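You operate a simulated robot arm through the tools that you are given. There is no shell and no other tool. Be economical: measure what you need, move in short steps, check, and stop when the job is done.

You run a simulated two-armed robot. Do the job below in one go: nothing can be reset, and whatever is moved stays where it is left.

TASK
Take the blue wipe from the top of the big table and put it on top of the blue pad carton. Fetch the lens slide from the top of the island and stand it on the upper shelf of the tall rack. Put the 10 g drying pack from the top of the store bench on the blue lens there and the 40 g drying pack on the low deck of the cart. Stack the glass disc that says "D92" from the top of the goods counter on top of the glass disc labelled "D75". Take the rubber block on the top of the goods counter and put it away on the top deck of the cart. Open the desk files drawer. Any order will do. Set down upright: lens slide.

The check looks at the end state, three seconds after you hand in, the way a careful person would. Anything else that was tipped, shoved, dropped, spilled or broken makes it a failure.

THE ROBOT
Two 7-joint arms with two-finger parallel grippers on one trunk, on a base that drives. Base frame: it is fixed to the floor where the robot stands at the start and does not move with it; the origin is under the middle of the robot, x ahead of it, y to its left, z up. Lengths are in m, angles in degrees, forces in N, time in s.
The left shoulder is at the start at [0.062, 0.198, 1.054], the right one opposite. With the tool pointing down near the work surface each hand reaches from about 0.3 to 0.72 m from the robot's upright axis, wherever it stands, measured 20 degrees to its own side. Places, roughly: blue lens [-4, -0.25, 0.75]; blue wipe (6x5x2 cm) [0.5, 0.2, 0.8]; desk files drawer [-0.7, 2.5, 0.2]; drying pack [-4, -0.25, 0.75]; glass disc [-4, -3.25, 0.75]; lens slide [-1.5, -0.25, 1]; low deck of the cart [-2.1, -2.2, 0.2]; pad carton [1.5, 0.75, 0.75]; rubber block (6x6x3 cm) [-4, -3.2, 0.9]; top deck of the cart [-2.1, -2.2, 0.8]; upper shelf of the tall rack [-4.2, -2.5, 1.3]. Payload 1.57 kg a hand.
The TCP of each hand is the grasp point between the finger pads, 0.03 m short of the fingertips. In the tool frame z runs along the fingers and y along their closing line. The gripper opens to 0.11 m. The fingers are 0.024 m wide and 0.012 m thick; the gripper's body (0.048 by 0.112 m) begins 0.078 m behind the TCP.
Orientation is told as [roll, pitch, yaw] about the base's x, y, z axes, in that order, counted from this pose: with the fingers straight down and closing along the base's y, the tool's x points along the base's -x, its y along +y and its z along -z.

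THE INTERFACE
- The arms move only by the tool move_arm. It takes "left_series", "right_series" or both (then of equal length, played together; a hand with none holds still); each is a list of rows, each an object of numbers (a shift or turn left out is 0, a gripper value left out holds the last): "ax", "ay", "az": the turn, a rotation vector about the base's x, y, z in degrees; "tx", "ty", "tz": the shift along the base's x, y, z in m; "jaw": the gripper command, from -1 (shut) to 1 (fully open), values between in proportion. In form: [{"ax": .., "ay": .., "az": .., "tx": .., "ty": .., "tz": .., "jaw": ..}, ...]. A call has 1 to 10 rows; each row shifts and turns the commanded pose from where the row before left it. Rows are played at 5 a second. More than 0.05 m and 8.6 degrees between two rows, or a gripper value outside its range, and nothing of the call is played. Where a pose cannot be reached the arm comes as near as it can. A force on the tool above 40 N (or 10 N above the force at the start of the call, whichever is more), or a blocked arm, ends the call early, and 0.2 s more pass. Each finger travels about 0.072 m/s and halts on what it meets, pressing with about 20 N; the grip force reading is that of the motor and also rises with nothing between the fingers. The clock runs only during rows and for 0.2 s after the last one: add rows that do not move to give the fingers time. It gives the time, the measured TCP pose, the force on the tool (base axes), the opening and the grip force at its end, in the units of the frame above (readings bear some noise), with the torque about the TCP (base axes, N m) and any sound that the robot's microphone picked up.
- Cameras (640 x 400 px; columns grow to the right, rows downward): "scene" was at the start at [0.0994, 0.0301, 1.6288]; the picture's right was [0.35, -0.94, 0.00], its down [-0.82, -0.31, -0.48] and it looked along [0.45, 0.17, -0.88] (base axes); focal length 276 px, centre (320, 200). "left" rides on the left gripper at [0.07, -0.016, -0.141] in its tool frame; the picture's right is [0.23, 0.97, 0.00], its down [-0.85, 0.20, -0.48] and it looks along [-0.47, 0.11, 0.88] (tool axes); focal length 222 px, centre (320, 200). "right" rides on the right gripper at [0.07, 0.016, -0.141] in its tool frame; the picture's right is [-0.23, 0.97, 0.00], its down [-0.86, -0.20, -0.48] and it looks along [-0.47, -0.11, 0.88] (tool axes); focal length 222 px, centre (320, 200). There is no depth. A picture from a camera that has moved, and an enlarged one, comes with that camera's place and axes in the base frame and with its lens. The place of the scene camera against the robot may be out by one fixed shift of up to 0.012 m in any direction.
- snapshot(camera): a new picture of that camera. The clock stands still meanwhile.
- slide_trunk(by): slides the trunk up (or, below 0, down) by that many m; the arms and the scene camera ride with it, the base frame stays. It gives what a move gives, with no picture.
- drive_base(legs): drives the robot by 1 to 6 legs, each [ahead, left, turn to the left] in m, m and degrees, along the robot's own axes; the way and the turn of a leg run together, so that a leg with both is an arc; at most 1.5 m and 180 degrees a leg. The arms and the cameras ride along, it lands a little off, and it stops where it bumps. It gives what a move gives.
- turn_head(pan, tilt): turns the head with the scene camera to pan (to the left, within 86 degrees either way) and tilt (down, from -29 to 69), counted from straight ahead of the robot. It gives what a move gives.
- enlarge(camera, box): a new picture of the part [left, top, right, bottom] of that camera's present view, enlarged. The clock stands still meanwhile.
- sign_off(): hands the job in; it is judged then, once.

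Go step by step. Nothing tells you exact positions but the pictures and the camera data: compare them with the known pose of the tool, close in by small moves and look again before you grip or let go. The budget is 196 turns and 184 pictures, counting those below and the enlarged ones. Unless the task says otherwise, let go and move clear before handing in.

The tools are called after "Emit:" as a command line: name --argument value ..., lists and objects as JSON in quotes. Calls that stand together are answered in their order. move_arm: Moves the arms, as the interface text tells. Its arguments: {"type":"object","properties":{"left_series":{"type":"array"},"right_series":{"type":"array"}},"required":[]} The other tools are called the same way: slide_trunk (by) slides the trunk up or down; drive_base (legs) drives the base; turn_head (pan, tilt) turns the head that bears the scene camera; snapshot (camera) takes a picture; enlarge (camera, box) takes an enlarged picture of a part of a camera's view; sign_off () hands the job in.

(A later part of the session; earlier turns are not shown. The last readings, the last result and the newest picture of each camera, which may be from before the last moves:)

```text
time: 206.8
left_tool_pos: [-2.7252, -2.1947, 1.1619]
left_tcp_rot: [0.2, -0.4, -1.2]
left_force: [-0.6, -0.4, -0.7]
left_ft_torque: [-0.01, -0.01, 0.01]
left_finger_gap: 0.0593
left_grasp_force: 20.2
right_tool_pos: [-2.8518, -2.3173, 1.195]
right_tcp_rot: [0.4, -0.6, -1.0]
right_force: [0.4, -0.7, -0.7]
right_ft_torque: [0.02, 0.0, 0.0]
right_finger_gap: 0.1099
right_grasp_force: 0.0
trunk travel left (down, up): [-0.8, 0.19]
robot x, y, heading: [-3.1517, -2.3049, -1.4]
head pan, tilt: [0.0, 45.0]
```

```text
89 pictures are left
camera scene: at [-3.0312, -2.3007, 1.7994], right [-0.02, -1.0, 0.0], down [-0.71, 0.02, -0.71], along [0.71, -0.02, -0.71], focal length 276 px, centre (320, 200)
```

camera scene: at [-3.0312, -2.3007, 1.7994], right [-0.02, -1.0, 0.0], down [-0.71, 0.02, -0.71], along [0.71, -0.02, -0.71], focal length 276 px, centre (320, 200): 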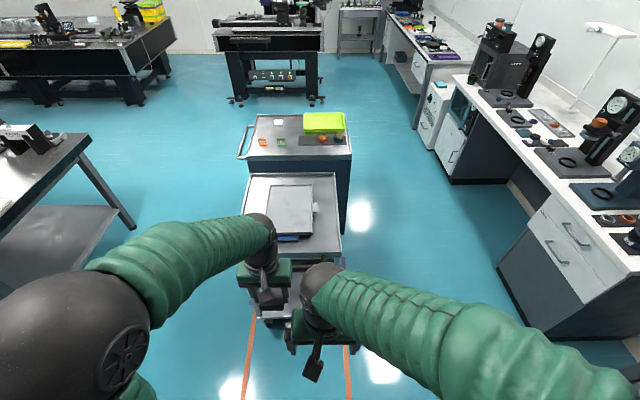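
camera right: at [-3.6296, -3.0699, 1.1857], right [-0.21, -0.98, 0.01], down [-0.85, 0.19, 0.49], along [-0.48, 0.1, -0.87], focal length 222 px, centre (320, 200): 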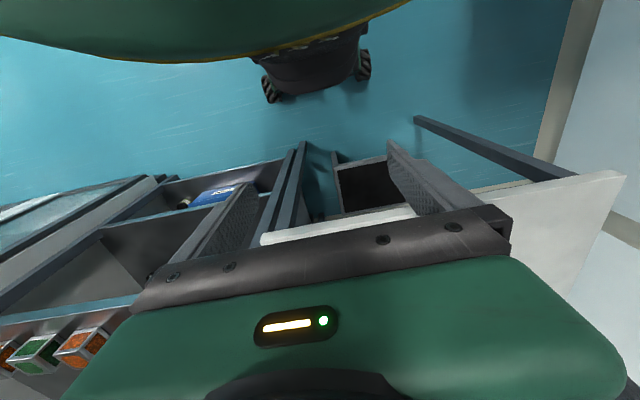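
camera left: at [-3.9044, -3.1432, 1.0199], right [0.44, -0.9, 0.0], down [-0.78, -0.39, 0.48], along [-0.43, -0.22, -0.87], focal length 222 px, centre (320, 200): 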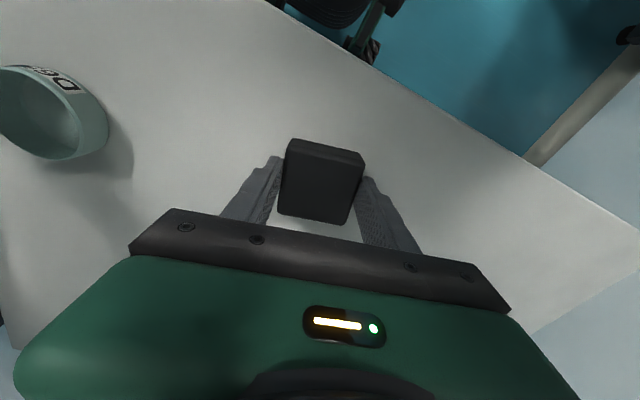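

The cart's top deck spans about x -2.40..-1.81, y -2.40..-1.98, with a grey flat item in the middle. I move closer to see the free strips.

Emit:
drive_base --legs '[[0.27, 0, 1.4]]'

Emit:
turn_head --pan 5 --tilt 55

Emit:
snapshot --camera "scene"

Emit:
snapshot --camera "right"

```text
time: 208.7
left_tool_pos: [-2.4503, -2.1876, 1.1625]
left_tcp_rot: [0.2, -0.6, 0.3]
left_force: [0.7, 0.3, -1.0]
left_ft_torque: [-0.02, 0.0, 0.02]
left_finger_gap: 0.0597
left_grasp_force: 20.0
right_tool_pos: [-2.5748, -2.313, 1.1955]
right_tcp_rot: [0.4, -0.7, 0.6]
right_force: [-0.4, 0.1, 0.0]
right_ft_torque: [0.03, -0.03, -0.01]
right_finger_gap: 0.1099
right_grasp_force: 0.0
trunk travel left (down, up): [-0.8, 0.19]
robot x, y, heading: [-2.8697, -2.3048, 0.1]
head pan, tilt: [0.0, 45.0]
```

```text
time: 209.4
left_tool_pos: [-2.448, -2.1879, 1.1619]
left_tcp_rot: [0.1, -0.5, 0.2]
left_force: [-0.3, -0.4, -1.4]
left_ft_torque: [0.01, 0.0, 0.03]
left_finger_gap: 0.0594
left_grasp_force: 20.2
right_tool_pos: [-2.5724, -2.3125, 1.1948]
right_tcp_rot: [0.4, -0.5, 0.4]
right_force: [-1.5, -0.1, 0.1]
right_ft_torque: [0.0, -0.02, 0.03]
right_finger_gap: 0.11
right_grasp_force: 0.0
trunk travel left (down, up): [-0.8, 0.19]
robot x, y, heading: [-2.8703, -2.3049, 0.4]
head pan, tilt: [5.0, 55.0]
```

```text
88 pictures are left
camera scene: at [-2.762, -2.2948, 1.7863], right [0.09, -1.0, 0.0], down [-0.82, -0.07, -0.57], along [0.57, 0.05, -0.82], focal length 276 px, centre (320, 200)
```

scene: 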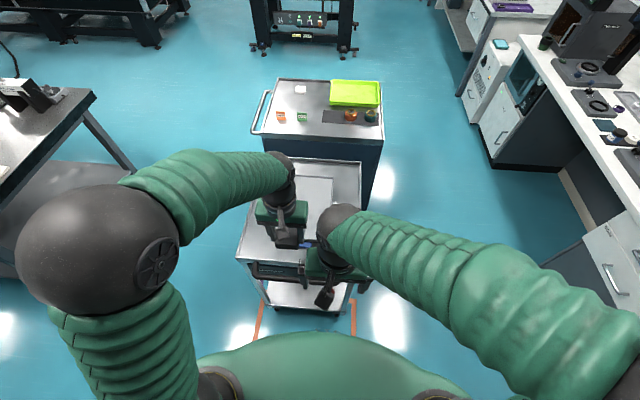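

```text
87 pictures are left
camera right: at [-2.6437, -2.2987, 1.3356], right [0.22, 0.98, 0.01], down [0.85, -0.19, 0.49], along [0.48, -0.1, -0.87], focal length 222 px, centre (320, 200)
```

right: 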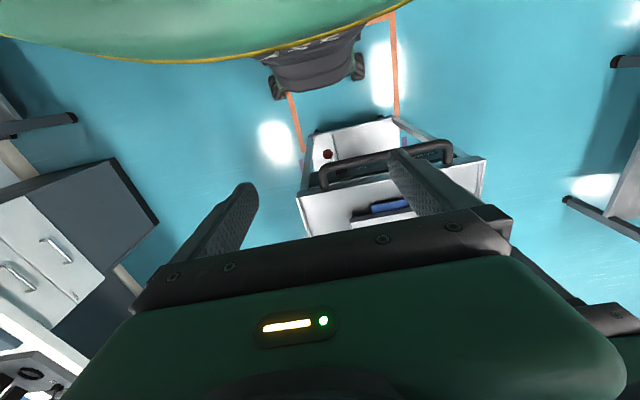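

Emit:
snapshot --camera "left"

Emit:
enlarge --camera "scene" --box '[220, 150, 400, 290]'

```text
86 pictures are left
camera left: at [-2.5175, -2.2045, 1.3021], right [-0.23, 0.97, 0.0], down [0.85, 0.2, 0.49], along [0.47, 0.11, -0.87], focal length 222 px, centre (320, 200)
```

left: 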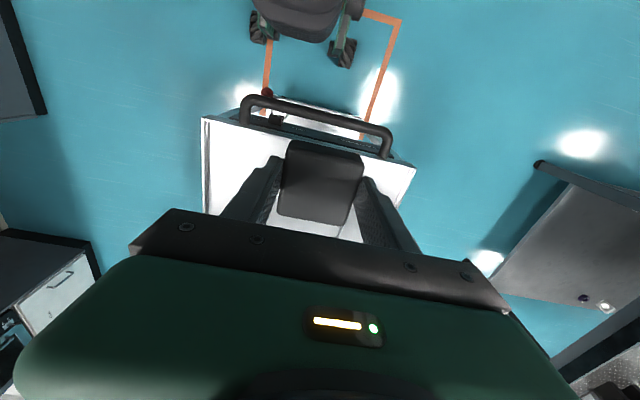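

```text
2.86 times, centred on (310, 220) of scene
camera zoom: at [-2.762, -2.2948, 1.7863], right [0.09, -1.0, 0.0], down [-0.82, -0.07, -0.57], along [0.57, 0.05, -0.82], focal length 789 px, centre (349, 143)
```

zoom: 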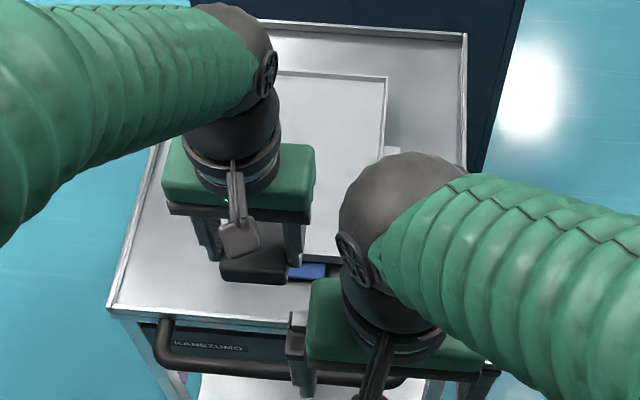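

The near-left corner strip of the deck (y about -2.07 to -1.945) is free. I bring the block above it and look.

Emit:
move_arm --left_series '[{"tx": 0.035, "ty": 0.035}, {"tx": 0.035, "ty": 0.035}, {"tx": 0.035, "ty": 0.035}, {"tx": 0.035, "ty": 0.035}, {"tx": 0.03, "ty": 0.035}, {"tz": -0.05}, {"tz": -0.05}, {}]'

Emit:
snapshot --camera "left"

Emit:
enlarge --camera "scene" --box '[220, 150, 400, 290]'

```text
time: 211.2
left_tool_pos: [-2.2768, -2.0119, 1.0613]
left_tcp_rot: [0.2, -0.5, 0.4]
left_force: [0.2, 0.4, -1.0]
left_ft_torque: [0.0, 0.0, 0.01]
left_finger_gap: 0.0593
left_grasp_force: 20.2
right_tool_pos: [-2.5712, -2.3118, 1.1956]
right_tcp_rot: [0.3, -0.3, 0.4]
right_force: [0.7, 0.0, 0.3]
right_ft_torque: [0.02, 0.0, 0.0]
right_finger_gap: 0.1097
right_grasp_force: 0.0
trunk travel left (down, up): [-0.8, 0.19]
robot x, y, heading: [-2.8707, -2.3065, 0.1]
head pan, tilt: [5.0, 55.0]
```

```text
84 pictures are left
camera left: at [-2.3461, -2.029, 1.2012], right [-0.23, 0.97, 0.0], down [0.85, 0.2, 0.49], along [0.47, 0.11, -0.87], focal length 222 px, centre (320, 200)
```

left: 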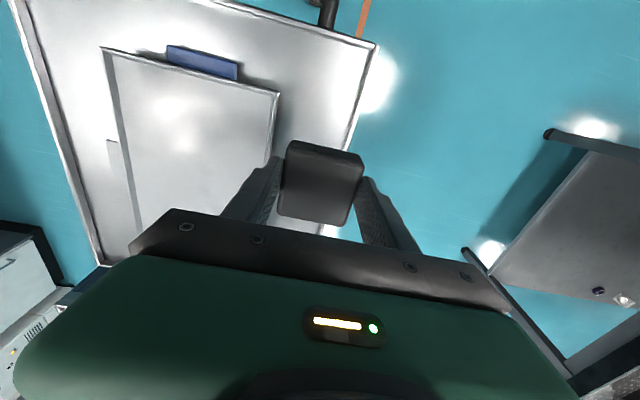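

```text
2.86 times, centred on (310, 220) of scene
camera zoom: at [-2.7594, -2.2938, 1.7861], right [0.09, -1.0, 0.0], down [-0.82, -0.07, -0.57], along [0.57, 0.05, -0.82], focal length 789 px, centre (349, 143)
```

zoom: 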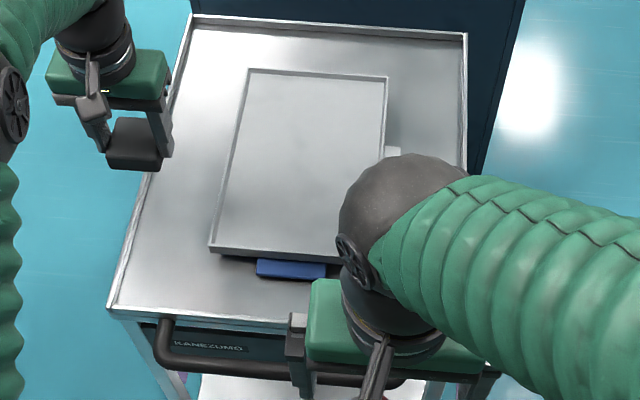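

By matching the two views, the deck rim is near z≈0.87 and the item's front-left corner at about [-2.32, -2.076]. I place the block in the free corner at [-2.345, -2.035].

Emit:
move_arm --left_series '[{"tx": -0.034, "ty": -0.012}, {"tx": -0.034, "ty": -0.011}, {"tz": -0.05}, {"tz": -0.045}, {}]'

Emit:
snapshot --camera "left"

Emit:
enlarge --camera "scene" --box '[220, 170, 340, 270]'

```text
time: 212.4
left_tool_pos: [-2.3471, -2.0368, 0.9623]
left_tcp_rot: [0.0, -0.6, 0.4]
left_force: [0.1, -0.9, -0.6]
left_ft_torque: [0.01, 0.01, 0.03]
left_finger_gap: 0.0593
left_grasp_force: 19.8
right_tool_pos: [-2.5741, -2.3105, 1.1954]
right_tcp_rot: [0.4, -0.6, 0.6]
right_force: [-0.3, 0.3, 0.3]
right_ft_torque: [-0.01, -0.02, 0.01]
right_finger_gap: 0.1099
right_grasp_force: 0.1
trunk travel left (down, up): [-0.8, 0.19]
robot x, y, heading: [-2.8708, -2.3044, 0.3]
head pan, tilt: [5.0, 55.0]
```

```text
82 pictures are left
camera left: at [-2.4168, -2.0552, 1.1026], right [-0.23, 0.97, 0.0], down [0.85, 0.2, 0.49], along [0.47, 0.11, -0.87], focal length 222 px, centre (320, 200)
```

left: 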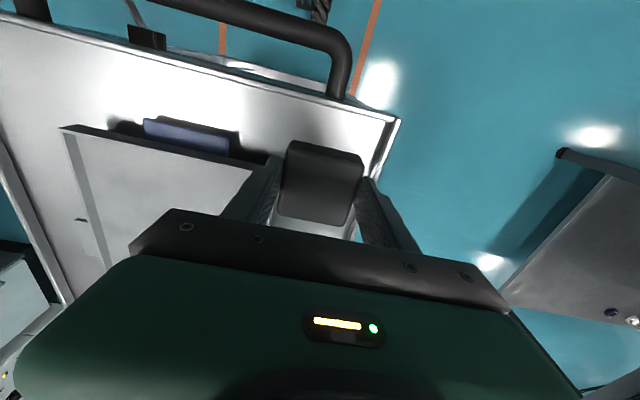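

```text
4.00 times, centred on (280, 220) of scene
camera zoom: at [-2.762, -2.2925, 1.7863], right [0.09, -1.0, 0.0], down [-0.82, -0.07, -0.57], along [0.57, 0.05, -0.82], focal length 1105 px, centre (480, 120)
```

zoom: 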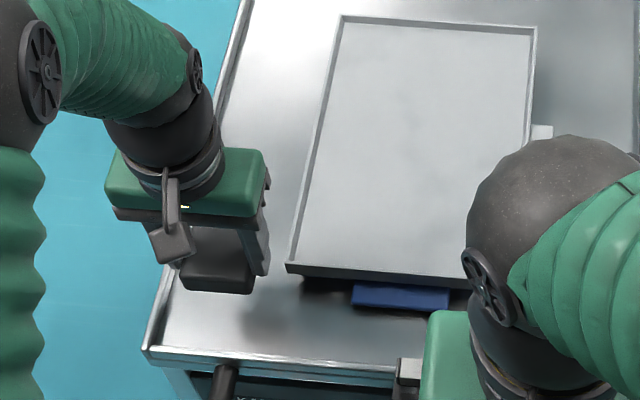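

Emit:
move_arm --left_series '[{"tx": -0.004, "ty": 0.003, "tz": -0.03}, {"tz": -0.03}, {"tz": -0.01}, {"tz": -0.005}, {}]'

Emit:
enlarge --camera "scene" --box '[220, 170, 340, 270]'

```text
time: 213.6
left_tool_pos: [-2.3492, -2.0315, 0.8903]
left_tcp_rot: [0.2, -0.3, 0.3]
left_force: [-1.0, -0.3, -1.4]
left_ft_torque: [0.01, 0.0, -0.01]
left_finger_gap: 0.0593
left_grasp_force: 19.6
right_tool_pos: [-2.5709, -2.3103, 1.1948]
right_tcp_rot: [0.3, -0.5, 0.4]
right_force: [-0.9, 0.6, -0.7]
right_ft_torque: [-0.04, 0.02, 0.03]
right_finger_gap: 0.1099
right_grasp_force: 0.1
trunk travel left (down, up): [-0.8, 0.19]
robot x, y, heading: [-2.8725, -2.3093, 0.5]
head pan, tilt: [5.0, 55.0]
```

```text
4.00 times, centred on (280, 220) of scene
camera zoom: at [-2.7592, -2.2937, 1.786], right [0.09, -1.0, 0.0], down [-0.82, -0.07, -0.57], along [0.57, 0.05, -0.82], focal length 1105 px, centre (480, 120)
```

zoom: 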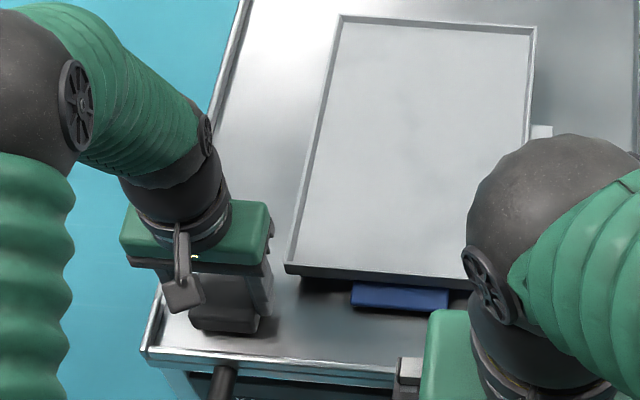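

Emit:
move_arm --left_series '[{"tz": -0.004}, {"tz": -0.003}, {"tz": -0.002}, {"tz": -0.002}, {}]'

```text
time: 214.8
left_tool_pos: [-2.3507, -2.0315, 0.8794]
left_tcp_rot: [0.2, -0.5, 0.4]
left_force: [0.3, 0.2, -1.3]
left_ft_torque: [-0.04, 0.01, -0.02]
left_finger_gap: 0.0594
left_grasp_force: 20.1
right_tool_pos: [-2.5715, -2.3114, 1.1946]
right_tcp_rot: [0.3, -0.5, 0.5]
right_force: [-0.6, -0.1, 0.1]
right_ft_torque: [0.0, 0.02, -0.01]
right_finger_gap: 0.1099
right_grasp_force: 0.1
trunk travel left (down, up): [-0.8, 0.19]
robot x, y, heading: [-2.8679, -2.3055, 0.1]
head pan, tilt: [5.0, 55.0]
```

Emit:
move_arm --left_series '[{"tz": -0.003}, {"tz": -0.003}, {"tz": -0.003}, {"tz": -0.003}, {}]'

Emit:
enlarge --camera "left" --box '[240, 90, 420, 230]'

```text
time: 216.0
left_tool_pos: [-2.3514, -2.0326, 0.8712]
left_tcp_rot: [0.2, -0.7, 0.4]
left_force: [-0.3, 3.2, 27.7]
left_ft_torque: [-0.25, -0.07, 0.12]
left_finger_gap: 0.0599
left_grasp_force: 19.7
right_tool_pos: [-2.5733, -2.314, 1.1956]
right_tcp_rot: [0.4, -0.8, 0.6]
right_force: [0.3, 0.1, -0.1]
right_ft_torque: [-0.02, 0.02, 0.02]
right_finger_gap: 0.1102
right_grasp_force: 0.0
trunk travel left (down, up): [-0.8, 0.19]
robot x, y, heading: [-2.8705, -2.3062, 0.1]
head pan, tilt: [5.0, 55.0]
```

```text
2.86 times, centred on (330, 160) of left
camera zoom: at [-2.422, -2.0502, 1.011], right [-0.23, 0.97, 0.0], down [0.85, 0.2, 0.49], along [0.47, 0.12, -0.87], focal length 635 px, centre (291, 314)
```

zoom: 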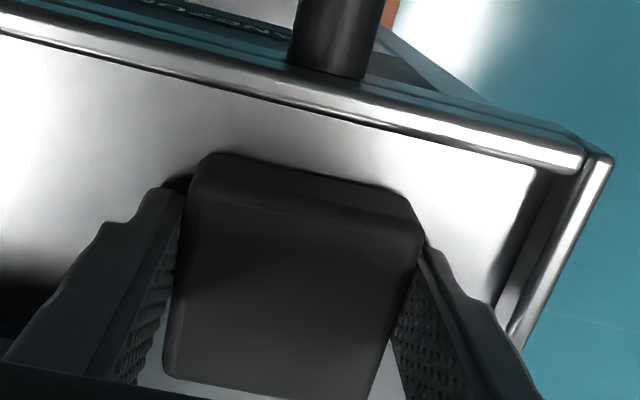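

The block is down on the deck. I release and rise.

Emit:
move_arm --left_series '[{"tz": 0.002}, {"jaw": 0.2}, {"jaw": 0.38}, {}, {"tz": 0.03}, {"tz": 0.05}, {"tz": 0.05}, {"tz": 0.05}, {}]'

Emit:
snapshot --camera "left"

```text
time: 218.0
left_tool_pos: [-2.3493, -2.032, 1.0537]
left_tcp_rot: [0.3, -0.4, 0.2]
left_force: [0.0, -0.1, 0.6]
left_ft_torque: [0.0, 0.03, 0.0]
left_finger_gap: 0.0761
left_grasp_force: 0.1
right_tool_pos: [-2.5712, -2.3131, 1.1954]
right_tcp_rot: [0.4, -0.5, 0.5]
right_force: [0.5, 1.0, 0.0]
right_ft_torque: [-0.05, 0.04, -0.01]
right_finger_gap: 0.11
right_grasp_force: 0.0
trunk travel left (down, up): [-0.8, 0.19]
robot x, y, heading: [-2.8723, -2.3075, 0.2]
head pan, tilt: [5.0, 55.0]
```

```text
78 pictures are left
camera left: at [-2.4195, -2.0498, 1.1938], right [-0.23, 0.97, 0.0], down [0.85, 0.2, 0.48], along [0.47, 0.11, -0.87], focal length 222 px, centre (320, 200)
```

left: 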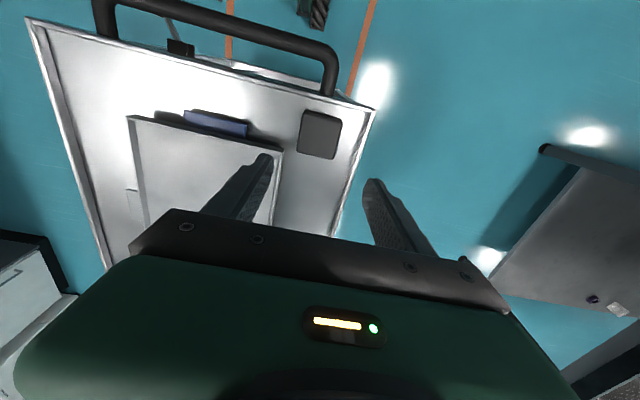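

The block is in place on the top deck. Next is the store bench: I back off, turn to face -x and travel north to y≈-0.2.

Emit:
move_arm --left_series '[{"tx": -0.045, "ty": -0.02, "jaw": 1}, {"tx": -0.045, "ty": -0.02}, {}]'

Emit:
drive_base --legs '[[-0.33, 0, 0], [0, 0, 90], [0, 0, 90], [0, -1.05, 0], [0, -1.05, 0]]'

Emit:
turn_head --pan 0 --tilt 40

Emit:
snapshot --camera "scene"

```text
time: 218.8
left_tool_pos: [-2.44, -2.0723, 1.0519]
left_tcp_rot: [0.2, -0.2, 0.4]
left_force: [0.4, -0.6, -0.9]
left_ft_torque: [-0.04, 0.06, 0.01]
left_finger_gap: 0.1099
left_grasp_force: 0.1
right_tool_pos: [-2.5712, -2.3121, 1.1952]
right_tcp_rot: [0.5, -0.4, 0.5]
right_force: [-0.4, -0.5, -0.4]
right_ft_torque: [0.02, 0.05, 0.01]
right_finger_gap: 0.1098
right_grasp_force: 0.1
trunk travel left (down, up): [-0.8, 0.19]
robot x, y, heading: [-2.8721, -2.305, 0.1]
head pan, tilt: [5.0, 55.0]
```

```text
time: 238.6
left_tool_pos: [-3.6832, -0.4682, 1.0533]
left_tcp_rot: [0.0, -0.4, -179.6]
left_force: [-0.2, 0.5, 1.0]
left_ft_torque: [0.0, 0.01, 0.02]
left_finger_gap: 0.1098
left_grasp_force: 0.1
right_tool_pos: [-3.5526, -0.2292, 1.1929]
right_tcp_rot: [0.2, -0.5, -179.4]
right_force: [-0.4, -0.8, -0.1]
right_ft_torque: [0.04, 0.01, 0.0]
right_finger_gap: 0.1101
right_grasp_force: 0.0
trunk travel left (down, up): [-0.8, 0.19]
robot x, y, heading: [-3.2525, -0.2296, -179.6]
head pan, tilt: [5.0, 55.0]
```

```text
time: 239.4
left_tool_pos: [-3.6829, -0.4656, 1.0525]
left_tcp_rot: [0.1, -0.5, -179.6]
left_force: [0.1, 0.5, -0.3]
left_ft_torque: [0.01, 0.0, 0.0]
left_finger_gap: 0.1103
left_grasp_force: 0.1
right_tool_pos: [-3.5527, -0.2261, 1.194]
right_tcp_rot: [0.2, -0.7, -179.4]
right_force: [0.1, -0.3, -0.3]
right_ft_torque: [-0.02, 0.0, -0.02]
right_finger_gap: 0.1099
right_grasp_force: 0.1
trunk travel left (down, up): [-0.8, 0.19]
robot x, y, heading: [-3.2539, -0.2252, -179.8]
head pan, tilt: [0.0, 40.0]
```

```text
77 pictures are left
camera scene: at [-3.3668, -0.2277, 1.8066], right [0.0, 1.0, 0.0], down [0.64, 0.0, -0.76], along [-0.76, 0.0, -0.64], focal length 276 px, centre (320, 200)
```

scene: 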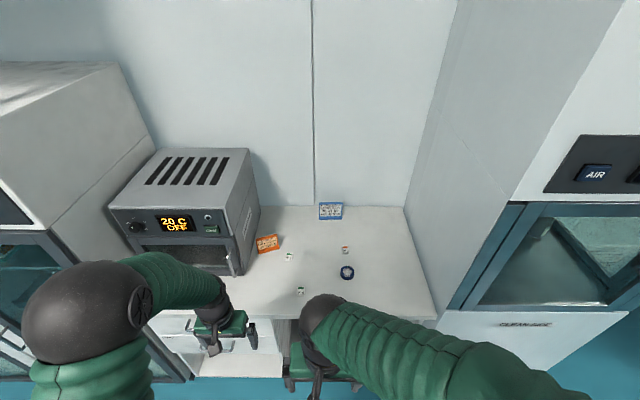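

Emit:
enlarge --camera "scene" --box '[250, 190, 390, 310]'

```text
3.33 times, centred on (320, 250) of scene
camera zoom: at [-3.3668, -0.2277, 1.8066], right [0.0, 1.0, 0.0], down [0.64, 0.0, -0.76], along [-0.76, 0.0, -0.64], focal length 921 px, centre (320, 33)
```

zoom: 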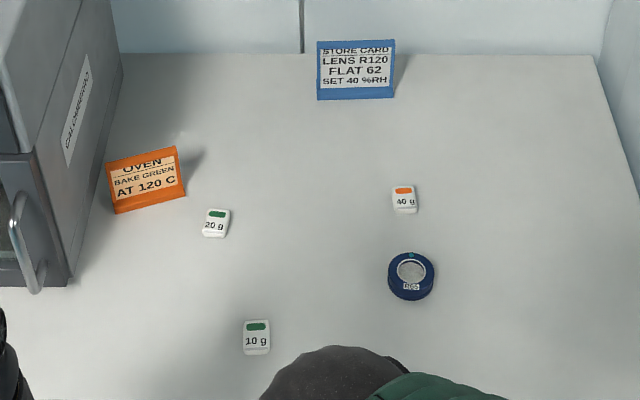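

I see packs 20 g, 10 g and 40 g and the blue lens on the store bench. I move up to the bench and put the left hand over the 10 g pack.

Emit:
drive_base --legs '[[0.27, -0.07, 0]]'

Emit:
move_arm --left_series '[{"ty": 0.03}, {"ty": 0.03}, {"ty": 0.03}, {"tz": -0.04}, {}]'

Emit:
turn_head --pan 0 --tilt 50

Emit:
snapshot --camera "left"

Emit:
snapshot --camera "scene"

```text
time: 241.3
left_tool_pos: [-3.9508, -0.3982, 1.0545]
left_tcp_rot: [-0.1, -0.5, 179.9]
left_force: [0.4, 0.2, -0.4]
left_ft_torque: [0.06, 0.0, 0.0]
left_finger_gap: 0.1099
left_grasp_force: 0.1
right_tool_pos: [-3.8177, -0.16, 1.1955]
right_tcp_rot: [0.2, -0.7, -179.8]
right_force: [0.2, -0.2, 1.3]
right_ft_torque: [0.0, -0.01, -0.02]
right_finger_gap: 0.1101
right_grasp_force: 0.1
trunk travel left (down, up): [-0.8, 0.19]
robot x, y, heading: [-3.5205, -0.1632, 179.6]
head pan, tilt: [0.0, 40.0]
```

```text
time: 242.6
left_tool_pos: [-3.9552, -0.3067, 1.0121]
left_tcp_rot: [0.1, -0.6, 179.8]
left_force: [0.0, 0.1, -0.3]
left_ft_torque: [0.02, 0.02, -0.02]
left_finger_gap: 0.1101
left_grasp_force: 0.2
right_tool_pos: [-3.8202, -0.1583, 1.1951]
right_tcp_rot: [0.3, -0.6, -180.0]
right_force: [-0.2, 0.2, 0.2]
right_ft_torque: [-0.01, 0.05, -0.01]
right_finger_gap: 0.1101
right_grasp_force: 0.1
trunk travel left (down, up): [-0.8, 0.19]
robot x, y, heading: [-3.522, -0.1595, 179.7]
head pan, tilt: [0.0, 40.0]
```

```text
time: 243.3
left_tool_pos: [-3.9548, -0.3056, 1.0137]
left_tcp_rot: [0.2, -0.5, 179.8]
left_force: [-0.1, 0.1, 0.2]
left_ft_torque: [0.01, 0.01, 0.02]
left_finger_gap: 0.1099
left_grasp_force: 0.0
right_tool_pos: [-3.819, -0.1559, 1.1955]
right_tcp_rot: [0.3, -0.6, -179.9]
right_force: [-0.3, 0.2, 0.2]
right_ft_torque: [-0.01, 0.0, 0.01]
right_finger_gap: 0.1099
right_grasp_force: 0.2
trunk travel left (down, up): [-0.8, 0.19]
robot x, y, heading: [-3.5216, -0.1637, 179.6]
head pan, tilt: [0.0, 50.0]
```

```text
75 pictures are left
camera left: at [-3.8825, -0.2889, 1.1529], right [0.23, -0.97, 0.0], down [-0.85, -0.2, 0.49], along [-0.47, -0.11, -0.87], focal length 222 px, centre (320, 200)
```

left: 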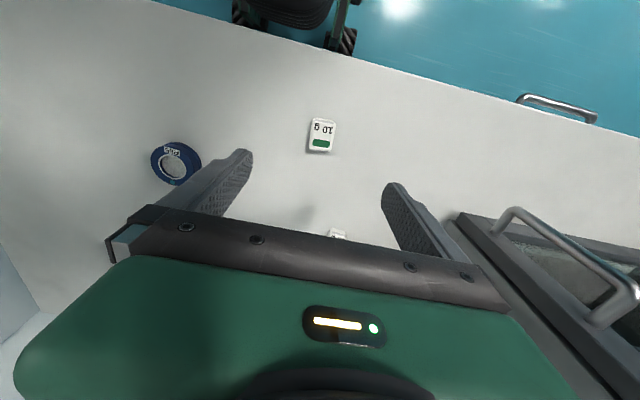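

```text
74 pictures are left
camera scene: at [-3.6259, -0.1595, 1.7926], right [0.01, 1.0, 0.0], down [0.77, 0.0, -0.64], along [-0.64, 0.0, -0.77], focal length 276 px, centre (320, 200)
```

scene: 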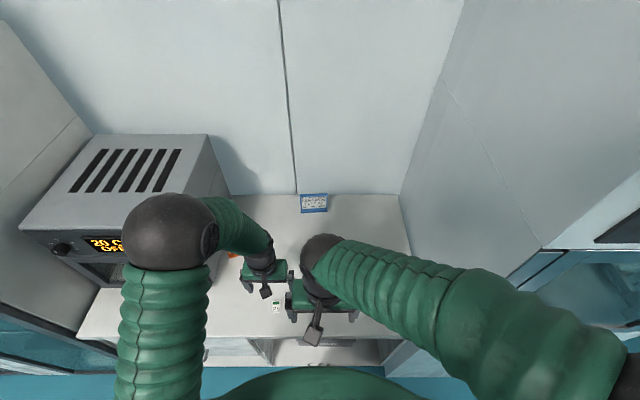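

The 10 g pack is at about [-3.956, -0.310] with the bench at ≈0.80. I descend over it, turned 7°.

Emit:
move_arm --left_series '[{"tx": -0.001, "ty": -0.004, "az": 7, "jaw": 0.5}, {"tz": -0.05}, {"tz": -0.05}, {"tz": -0.04}, {"tz": -0.01}, {}]'

Emit:
enlarge --camera "left" --box '[200, 100, 440, 250]'

```text
time: 244.2
left_tool_pos: [-3.9506, -0.3093, 0.8913]
left_tcp_rot: [0.3, -0.6, -173.0]
left_force: [3.3, -1.3, 26.3]
left_ft_torque: [1.52, -0.47, -0.05]
left_finger_gap: 0.0825
left_grasp_force: 0.0
right_tool_pos: [-3.8149, -0.1562, 1.1958]
right_tcp_rot: [0.3, -0.8, -179.9]
right_force: [0.4, -0.2, 0.1]
right_ft_torque: [0.01, 0.04, 0.02]
right_finger_gap: 0.1102
right_grasp_force: 0.1
trunk travel left (down, up): [-0.8, 0.19]
robot x, y, heading: [-3.5219, -0.1647, 179.5]
head pan, tilt: [0.0, 50.0]
stopped in row 4 (left hand): the force on the tool passed its limit at 186 N (the readings are from after the stop); the commanded pose is now the measured one
```

```text
2.67 times, centred on (320, 175) of left
camera zoom: at [-3.8814, -0.2833, 1.0303], right [0.34, -0.94, 0.0], down [-0.82, -0.3, 0.49], along [-0.46, -0.17, -0.87], focal length 592 px, centre (320, 267)
```

zoom: 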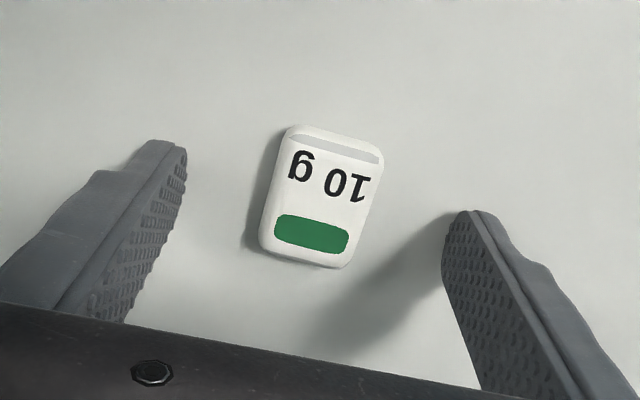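

The bench is higher than I reckoned, ≈0.86; the pack was not touched. I raise, recentre on the pack at about [-3.944, -0.306], and close gently.

Emit:
move_arm --left_series '[{"tz": 0.006}, {"tx": 0.006, "ty": 0.003, "az": -4.5}, {}]'

Emit:
enlarge --camera "left" --box '[200, 100, 440, 250]'

```text
time: 245.1
left_tool_pos: [-3.9487, -0.3067, 0.8936]
left_tcp_rot: [0.2, -0.4, -177.7]
left_force: [-0.3, 0.3, 0.3]
left_ft_torque: [-0.01, 0.01, 0.01]
left_finger_gap: 0.0824
left_grasp_force: 0.0
right_tool_pos: [-3.8185, -0.1558, 1.1943]
right_tcp_rot: [0.4, -0.6, -179.9]
right_force: [0.0, -0.6, 0.4]
right_ft_torque: [-0.01, 0.04, -0.03]
right_finger_gap: 0.1102
right_grasp_force: 0.0
trunk travel left (down, up): [-0.8, 0.19]
robot x, y, heading: [-3.5216, -0.1664, 179.8]
head pan, tilt: [0.0, 50.0]
```

```text
2.67 times, centred on (320, 175) of left
camera zoom: at [-3.878, -0.2864, 1.0347], right [0.27, -0.96, 0.0], down [-0.84, -0.23, 0.48], along [-0.47, -0.13, -0.87], focal length 592 px, centre (320, 267)
```

zoom: 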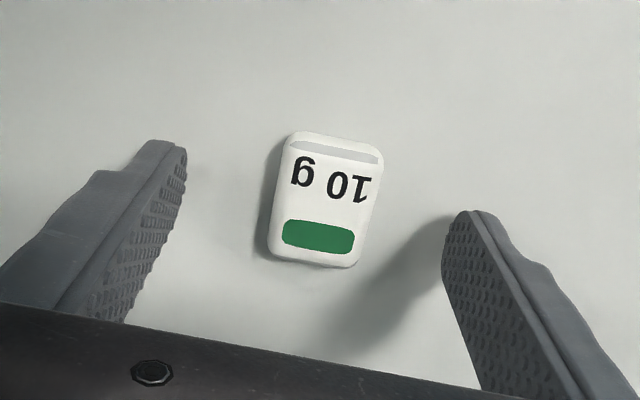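

The pack is centred between the fingertips. I close.

Emit:
move_arm --left_series '[{"jaw": 0.0}, {"jaw": -0.3}, {"jaw": -0.45}, {"jaw": -0.55}, {"jaw": -0.65}, {}]'

Emit:
enlarge --camera "left" --box '[200, 100, 440, 250]'

```text
time: 246.4
left_tool_pos: [-3.9489, -0.3063, 0.8945]
left_tcp_rot: [0.3, -0.4, -177.7]
left_force: [0.1, -0.1, 1.5]
left_ft_torque: [-0.03, 0.0, 0.01]
left_finger_gap: 0.0286
left_grasp_force: 19.9
right_tool_pos: [-3.8187, -0.1571, 1.1946]
right_tcp_rot: [0.3, -0.6, -179.9]
right_force: [0.5, -0.3, 0.8]
right_ft_torque: [-0.04, 0.01, -0.01]
right_finger_gap: 0.1099
right_grasp_force: 0.0
trunk travel left (down, up): [-0.8, 0.19]
robot x, y, heading: [-3.5211, -0.1632, 179.7]
head pan, tilt: [0.0, 50.0]
```

```text
2.67 times, centred on (320, 175) of left
camera zoom: at [-3.8781, -0.2868, 1.0346], right [0.27, -0.96, 0.0], down [-0.84, -0.23, 0.48], along [-0.47, -0.13, -0.87], focal length 592 px, centre (320, 267)
```

zoom: 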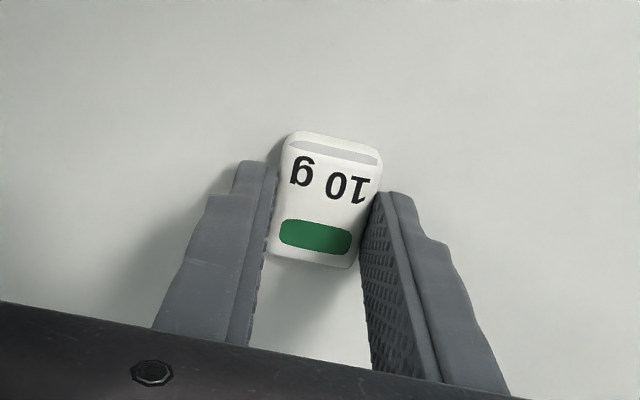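

The 10 g pack is gripped. I lift it and swing the right hand out of the way to +y.

Emit:
move_arm --left_series '[{"tz": 0.03}, {"tz": 0.04}, {"tz": 0.03}, {}, {}, {}]' --right_series '[{"ty": 0.05}, {"ty": 0.05}, {"ty": 0.05}, {"ty": 0.05}, {"ty": 0.03}, {}]'

Emit:
move_arm --left_series '[{"tx": -0.012, "ty": 0.04}, {"tx": -0.012, "ty": 0.04}, {"tx": -0.012, "ty": 0.04}, {"tx": -0.012, "ty": 0.04}, {}]'

Emit:
snapshot --camera "left"

Emit:
snapshot --camera "scene"

```text
time: 247.8
left_tool_pos: [-3.9496, -0.3065, 0.9953]
left_tcp_rot: [0.2, -0.4, -177.6]
left_force: [0.1, 0.1, -0.8]
left_ft_torque: [-0.01, -0.02, -0.01]
left_finger_gap: 0.0285
left_grasp_force: 20.1
right_tool_pos: [-3.818, 0.0751, 1.1944]
right_tcp_rot: [0.4, -0.6, -179.9]
right_force: [-0.1, -0.9, -0.1]
right_ft_torque: [-0.02, 0.0, -0.02]
right_finger_gap: 0.1103
right_grasp_force: 0.1
trunk travel left (down, up): [-0.8, 0.19]
robot x, y, heading: [-3.5236, -0.1667, 179.5]
head pan, tilt: [0.0, 50.0]
```

```text
time: 249.1
left_tool_pos: [-4.0002, -0.1462, 0.9951]
left_tcp_rot: [0.1, -0.4, -177.6]
left_force: [-0.3, -0.4, 0.3]
left_ft_torque: [-0.02, 0.0, -0.01]
left_finger_gap: 0.0288
left_grasp_force: 20.1
right_tool_pos: [-3.8187, 0.0758, 1.1947]
right_tcp_rot: [0.3, -0.6, -180.0]
right_force: [0.0, 0.3, 0.2]
right_ft_torque: [0.0, -0.01, -0.01]
right_finger_gap: 0.1099
right_grasp_force: 0.0
trunk travel left (down, up): [-0.8, 0.19]
robot x, y, heading: [-3.5239, -0.165, 179.6]
head pan, tilt: [0.0, 50.0]
```

```text
70 pictures are left
camera left: at [-3.9286, -0.1252, 1.1364], right [0.27, -0.96, 0.0], down [-0.84, -0.23, 0.48], along [-0.47, -0.13, -0.87], focal length 222 px, centre (320, 200)
```

left: 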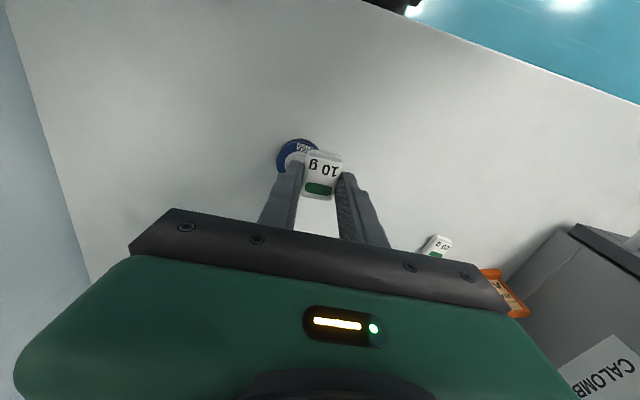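

```text
69 pictures are left
camera scene: at [-3.6268, -0.1566, 1.7925], right [0.0, 1.0, 0.0], down [0.77, 0.0, -0.64], along [-0.64, 0.0, -0.77], focal length 276 px, centre (320, 200)
```

scene: 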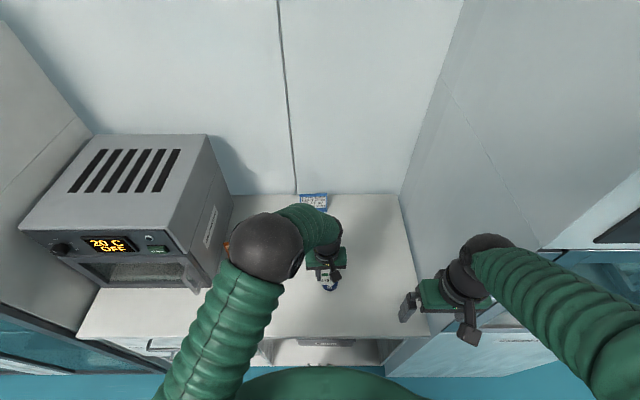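

The lens centre is about [-4.021, -0.125]. I move the pack over it, lower a little and check.

Emit:
move_arm --left_series '[{"tx": -0.014, "ty": 0.01, "tz": -0.02}, {"tx": -0.014, "ty": 0.01, "tz": -0.02}, {"tz": -0.01}, {}]'

Emit:
enlarge --camera "left" --box '[240, 100, 400, 220]'

Emit:
enlarge --camera "scene" --box '[280, 230, 380, 310]'

```text
time: 250.1
left_tool_pos: [-4.0245, -0.1261, 0.9447]
left_tcp_rot: [0.1, -0.4, -177.6]
left_force: [-0.2, -0.3, 0.2]
left_ft_torque: [0.0, 0.0, 0.02]
left_finger_gap: 0.0285
left_grasp_force: 20.3
right_tool_pos: [-3.8187, 0.0744, 1.1956]
right_tcp_rot: [0.4, -0.6, -179.9]
right_force: [-0.5, -0.3, -0.2]
right_ft_torque: [-0.02, 0.0, -0.03]
right_finger_gap: 0.1101
right_grasp_force: 0.0
trunk travel left (down, up): [-0.8, 0.19]
robot x, y, heading: [-3.5198, -0.1661, 179.5]
head pan, tilt: [0.0, 50.0]
```

```text
3.33 times, centred on (320, 160) of left
camera zoom: at [-3.9533, -0.1059, 1.086], right [0.27, -0.96, 0.0], down [-0.84, -0.23, 0.48], along [-0.47, -0.13, -0.87], focal length 740 px, centre (320, 333)
```

zoom: 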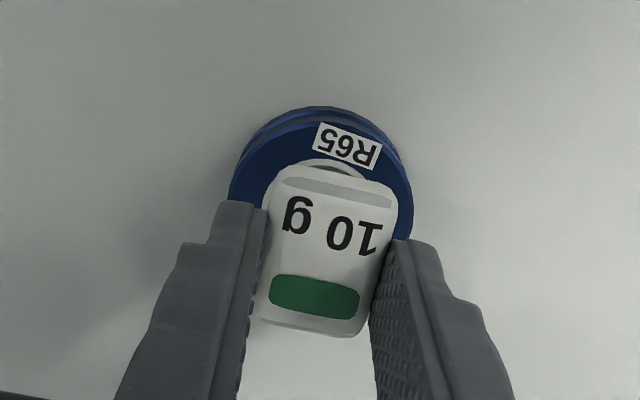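

```text
5.00 times, centred on (330, 270) of scene
camera zoom: at [-3.6261, -0.1571, 1.7926], right [0.0, 1.0, 0.0], down [0.77, 0.0, -0.64], along [-0.64, 0.0, -0.77], focal length 1381 px, centre (270, -150)
```

zoom: 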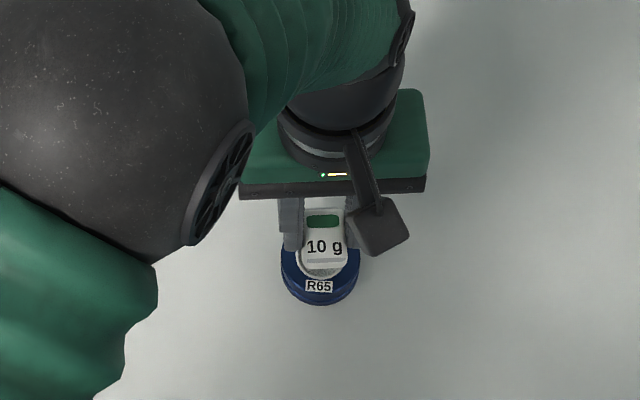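

The lens top is at ≈0.8825 and the pack is centred within 4 mm. I lower it.

Emit:
move_arm --left_series '[{"tx": -0.003, "tz": -0.012}, {"tz": -0.008}, {"tz": -0.004}, {"tz": -0.003}, {}]'

```text
time: 251.2
left_tool_pos: [-4.0295, -0.1246, 0.9194]
left_tcp_rot: [0.2, -0.5, -177.6]
left_force: [-0.2, -0.4, 0.0]
left_ft_torque: [-0.02, -0.01, -0.04]
left_finger_gap: 0.0286
left_grasp_force: 20.3
right_tool_pos: [-3.8182, 0.0758, 1.1943]
right_tcp_rot: [0.4, -0.6, -179.8]
right_force: [-0.1, 0.3, 0.4]
right_ft_torque: [-0.02, -0.04, -0.01]
right_finger_gap: 0.11
right_grasp_force: 0.0
trunk travel left (down, up): [-0.8, 0.19]
robot x, y, heading: [-3.5227, -0.1638, 179.9]
head pan, tilt: [0.0, 50.0]
```

Emit:
move_arm --left_series '[{"tz": -0.002}, {"tz": -0.002}, {"tz": -0.001}, {}]'

Emit:
enlarge --camera "left" --box '[240, 100, 400, 220]'

```text
time: 252.2
left_tool_pos: [-4.0276, -0.1241, 0.9162]
left_tcp_rot: [0.2, -0.5, -177.6]
left_force: [0.8, 0.2, 17.8]
left_ft_torque: [0.06, -0.02, -0.02]
left_finger_gap: 0.0288
left_grasp_force: 20.3
right_tool_pos: [-3.8169, 0.0763, 1.1951]
right_tcp_rot: [0.4, -0.7, -179.9]
right_force: [0.1, -0.3, -0.3]
right_ft_torque: [-0.02, -0.02, 0.02]
right_finger_gap: 0.1102
right_grasp_force: 0.0
trunk travel left (down, up): [-0.8, 0.19]
robot x, y, heading: [-3.5227, -0.1645, 179.8]
head pan, tilt: [0.0, 50.0]
```

```text
3.33 times, centred on (320, 160) of left
camera zoom: at [-3.9568, -0.1047, 1.0545], right [0.27, -0.96, 0.0], down [-0.84, -0.23, 0.49], along [-0.47, -0.13, -0.87], focal length 740 px, centre (320, 333)
```

zoom: 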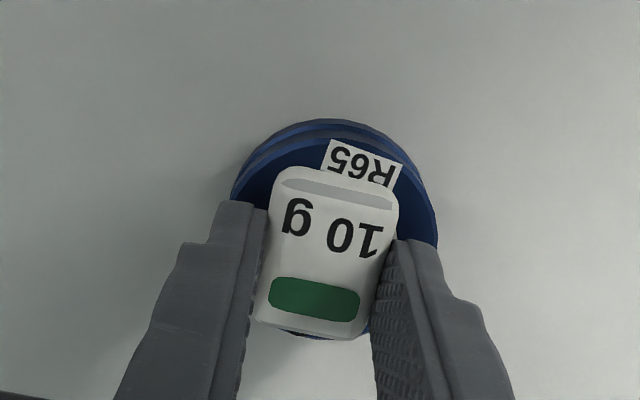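

The pack sits on the lens. I release and rise.

Emit:
move_arm --left_series '[{"tz": 0.001}, {"jaw": -0.35}, {"jaw": -0.2}, {"jaw": 0.1}, {}, {"tz": 0.02}, {"tz": 0.05}, {"tz": 0.04}, {}]'

Emit:
snapshot --camera "left"

```text
time: 254.2
left_tool_pos: [-4.0307, -0.123, 1.0243]
left_tcp_rot: [0.2, -0.3, -177.6]
left_force: [-0.3, 0.6, 0.3]
left_ft_torque: [-0.04, -0.02, -0.02]
left_finger_gap: 0.0605
left_grasp_force: 0.1
right_tool_pos: [-3.8191, 0.0756, 1.1947]
right_tcp_rot: [0.3, -0.5, -179.9]
right_force: [0.7, 0.1, 0.6]
right_ft_torque: [-0.01, 0.01, 0.0]
right_finger_gap: 0.1101
right_grasp_force: 0.0
trunk travel left (down, up): [-0.8, 0.19]
robot x, y, heading: [-3.5226, -0.1634, 179.7]
head pan, tilt: [0.0, 50.0]
```

```text
65 pictures are left
camera left: at [-3.9592, -0.1047, 1.1652], right [0.27, -0.96, 0.0], down [-0.84, -0.23, 0.48], along [-0.47, -0.13, -0.87], focal length 222 px, centre (320, 200)
```

left: 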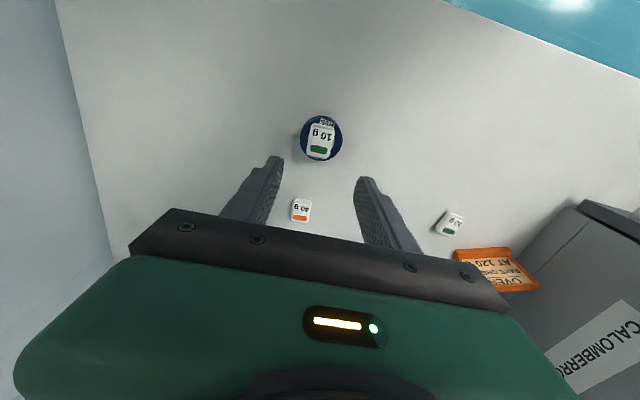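

The 10 g pack rests on the blue lens. Next is the 40 g pack at about [-4.141, -0.125]; I move the left hand over it.

Emit:
move_arm --left_series '[{"tx": -0.035}, {"tx": -0.035}, {"tx": -0.03}, {"tz": -0.05}, {"tz": -0.03}, {}]'

Emit:
enlarge --camera "left" --box '[200, 90, 440, 240]'

```text
time: 255.7
left_tool_pos: [-4.1289, -0.1278, 0.9466]
left_tcp_rot: [0.2, -0.4, -177.6]
left_force: [0.0, 0.1, -0.4]
left_ft_torque: [0.0, 0.01, 0.01]
left_finger_gap: 0.0605
left_grasp_force: 0.1
right_tool_pos: [-3.8182, 0.0757, 1.1946]
right_tcp_rot: [0.4, -0.5, -179.9]
right_force: [0.0, -0.2, 0.6]
right_ft_torque: [0.0, -0.01, -0.01]
right_finger_gap: 0.11
right_grasp_force: 0.2
trunk travel left (down, up): [-0.8, 0.19]
robot x, y, heading: [-3.5202, -0.164, 179.5]
head pan, tilt: [0.0, 50.0]
```

```text
2.67 times, centred on (320, 165) of left
camera zoom: at [-4.0569, -0.108, 1.0864], right [0.27, -0.96, 0.0], down [-0.84, -0.23, 0.49], along [-0.47, -0.13, -0.87], focal length 592 px, centre (320, 293)
```

zoom: 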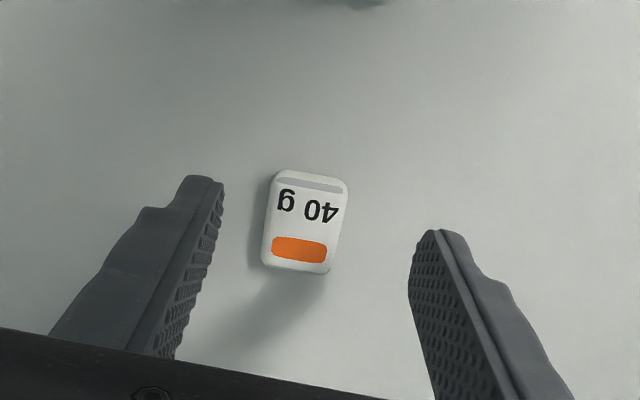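

Emit:
move_arm --left_series '[{"tx": -0.0125, "ty": 0.0015, "az": 4}, {"tz": -0.03}, {"tz": -0.02}, {}]'

Emit:
enlarge --camera "left" --box '[200, 90, 440, 240]'

```text
time: 256.6
left_tool_pos: [-4.1385, -0.124, 0.8944]
left_tcp_rot: [0.2, -0.3, -173.6]
left_force: [0.0, -0.6, -0.2]
left_ft_torque: [0.04, -0.01, 0.04]
left_finger_gap: 0.0602
left_grasp_force: 0.1
right_tool_pos: [-3.817, 0.075, 1.1944]
right_tcp_rot: [0.4, -0.7, -179.9]
right_force: [0.0, -0.3, -0.2]
right_ft_torque: [-0.02, -0.01, 0.0]
right_finger_gap: 0.1097
right_grasp_force: 0.0
trunk travel left (down, up): [-0.8, 0.19]
robot x, y, heading: [-3.5245, -0.1648, 179.8]
head pan, tilt: [0.0, 50.0]
```

```text
2.67 times, centred on (320, 165) of left
camera zoom: at [-4.0699, -0.0999, 1.0332], right [0.33, -0.94, 0.0], down [-0.82, -0.29, 0.48], along [-0.46, -0.16, -0.87], focal length 592 px, centre (320, 293)
```

zoom: 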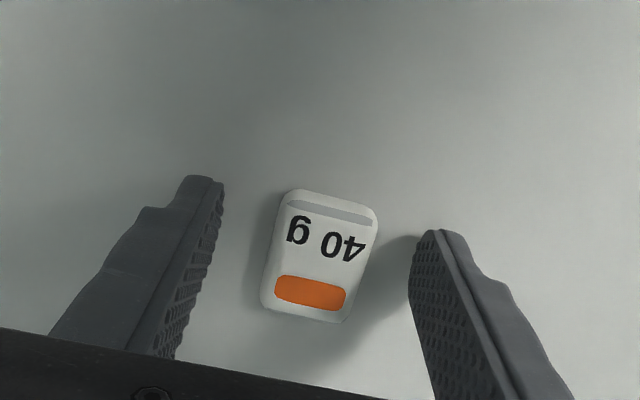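

Emit:
move_arm --left_series '[{"tx": -0.006, "ty": -0.001}, {"jaw": -0.2}, {"jaw": -0.45}, {"jaw": -0.55}, {"jaw": -0.65}, {}, {"tz": 0.03}, {"tz": 0.05}, {}]'

Emit:
enlarge --camera "left" --box '[200, 90, 440, 240]'

```text
time: 258.6
left_tool_pos: [-4.1513, -0.1183, 0.9707]
left_tcp_rot: [0.3, -0.2, -173.6]
left_force: [0.4, 1.0, -0.8]
left_ft_torque: [-0.01, 0.0, 0.0]
left_finger_gap: 0.0285
left_grasp_force: 19.8
left hand out of reach, approached as far as the arm can: row 1, 7, 8
right_tool_pos: [-3.8196, 0.0759, 1.1949]
right_tcp_rot: [0.5, -0.6, -179.9]
right_force: [0.2, 0.4, -0.2]
right_ft_torque: [-0.02, 0.02, -0.01]
right_finger_gap: 0.11
right_grasp_force: 0.0
trunk travel left (down, up): [-0.8, 0.19]
robot x, y, heading: [-3.5233, -0.1681, 179.8]
head pan, tilt: [0.0, 50.0]
```

```text
2.67 times, centred on (320, 165) of left
camera zoom: at [-4.082, -0.0939, 1.1103], right [0.33, -0.94, 0.0], down [-0.83, -0.29, 0.48], along [-0.45, -0.17, -0.88], focal length 592 px, centre (320, 293)
```

zoom: 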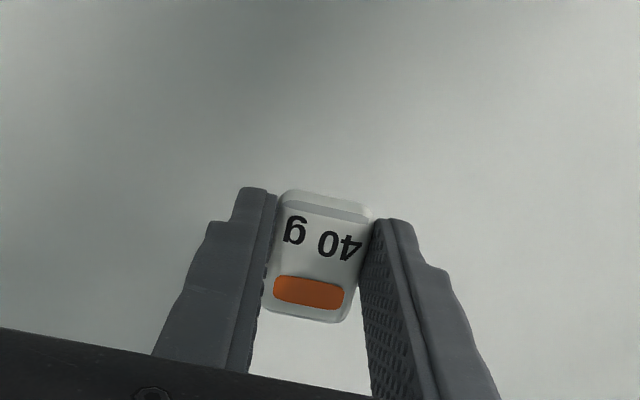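

The 40 g pack is held. I raise the trunk, draw in and drive back to the cart's west end.

Emit:
slide_trunk --by 0.1

Emit:
move_arm --left_series '[{"tx": 0.045, "ty": -0.03, "az": -6.4}, {"tx": 0.045, "ty": -0.03}, {"tx": 0.045, "ty": -0.03}, {"tx": 0.045, "ty": -0.03}, {"tx": 0.02, "ty": -0.03}, {}]' --right_series '[{"ty": -0.02}, {"ty": -0.02}, {}, {}, {}, {}]'

Emit:
drive_base --legs '[[-0.33, 0, 0], [0, 1.03, 0], [0, 1.03, 0], [0, 0, -90], [0, 0, -90]]'

Emit:
turn_head --pan 0 --tilt 55

Emit:
snapshot --camera "scene"

```text
time: 260.0
left_tool_pos: [-4.1515, -0.1188, 1.0699]
left_tcp_rot: [0.2, -0.2, -173.7]
left_force: [1.0, -0.6, -0.2]
left_ft_torque: [-0.02, -0.02, 0.01]
left_finger_gap: 0.0292
left_grasp_force: 20.1
right_tool_pos: [-3.8182, 0.0763, 1.2946]
right_tcp_rot: [0.4, -0.6, -179.9]
right_force: [-1.1, -0.3, 0.0]
right_ft_torque: [-0.03, 0.01, -0.01]
right_finger_gap: 0.1099
right_grasp_force: 0.2
trunk travel left (down, up): [-0.9, 0.09]
robot x, y, heading: [-3.524, -0.1637, 180.0]
head pan, tilt: [0.0, 50.0]
```

```text
refused: row 1 steps farther than a row can; nothing moved
```

```text
time: 265.7
left_tool_pos: [-3.8202, -0.9151, 1.0667]
left_tcp_rot: [0.3, -0.1, -173.8]
left_force: [-0.5, -0.9, -0.2]
left_ft_torque: [0.0, -0.01, 0.02]
left_finger_gap: 0.0288
left_grasp_force: 19.6
right_tool_pos: [-3.4907, -0.7215, 1.294]
right_tcp_rot: [0.7, -0.8, -179.3]
right_force: [-0.9, -0.2, 0.2]
right_ft_torque: [0.02, 0.0, 0.0]
right_finger_gap: 0.1097
right_grasp_force: 0.0
trunk travel left (down, up): [-0.9, 0.09]
robot x, y, heading: [-3.1926, -0.9645, -179.4]
head pan, tilt: [0.0, 50.0]
stopped in leg 2: the force on the tool passed its limit at 95 N (the readings are from after the stop); the commanded pose is now the measured one
```

```text
time: 266.4
left_tool_pos: [-3.8224, -0.9176, 1.0721]
left_tcp_rot: [-0.1, -0.8, -173.6]
left_force: [0.8, 0.2, 0.4]
left_ft_torque: [-0.02, 0.01, -0.03]
left_finger_gap: 0.0289
left_grasp_force: 20.0
right_tool_pos: [-3.49, -0.7268, 1.2942]
right_tcp_rot: [0.6, -0.8, -179.2]
right_force: [0.4, 0.1, 0.5]
right_ft_torque: [-0.02, 0.01, 0.0]
right_finger_gap: 0.1098
right_grasp_force: 0.1
trunk travel left (down, up): [-0.9, 0.09]
robot x, y, heading: [-3.193, -0.9658, -179.6]
head pan, tilt: [0.0, 55.0]
```

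```text
61 pictures are left
camera scene: at [-3.293, -0.9524, 1.8863], right [-0.01, 1.0, -0.01], down [0.82, 0.0, -0.57], along [-0.57, -0.01, -0.82], focal length 276 px, centre (320, 200)
```

scene: 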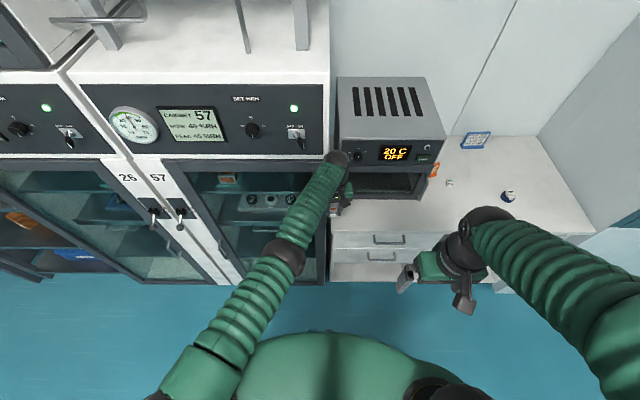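

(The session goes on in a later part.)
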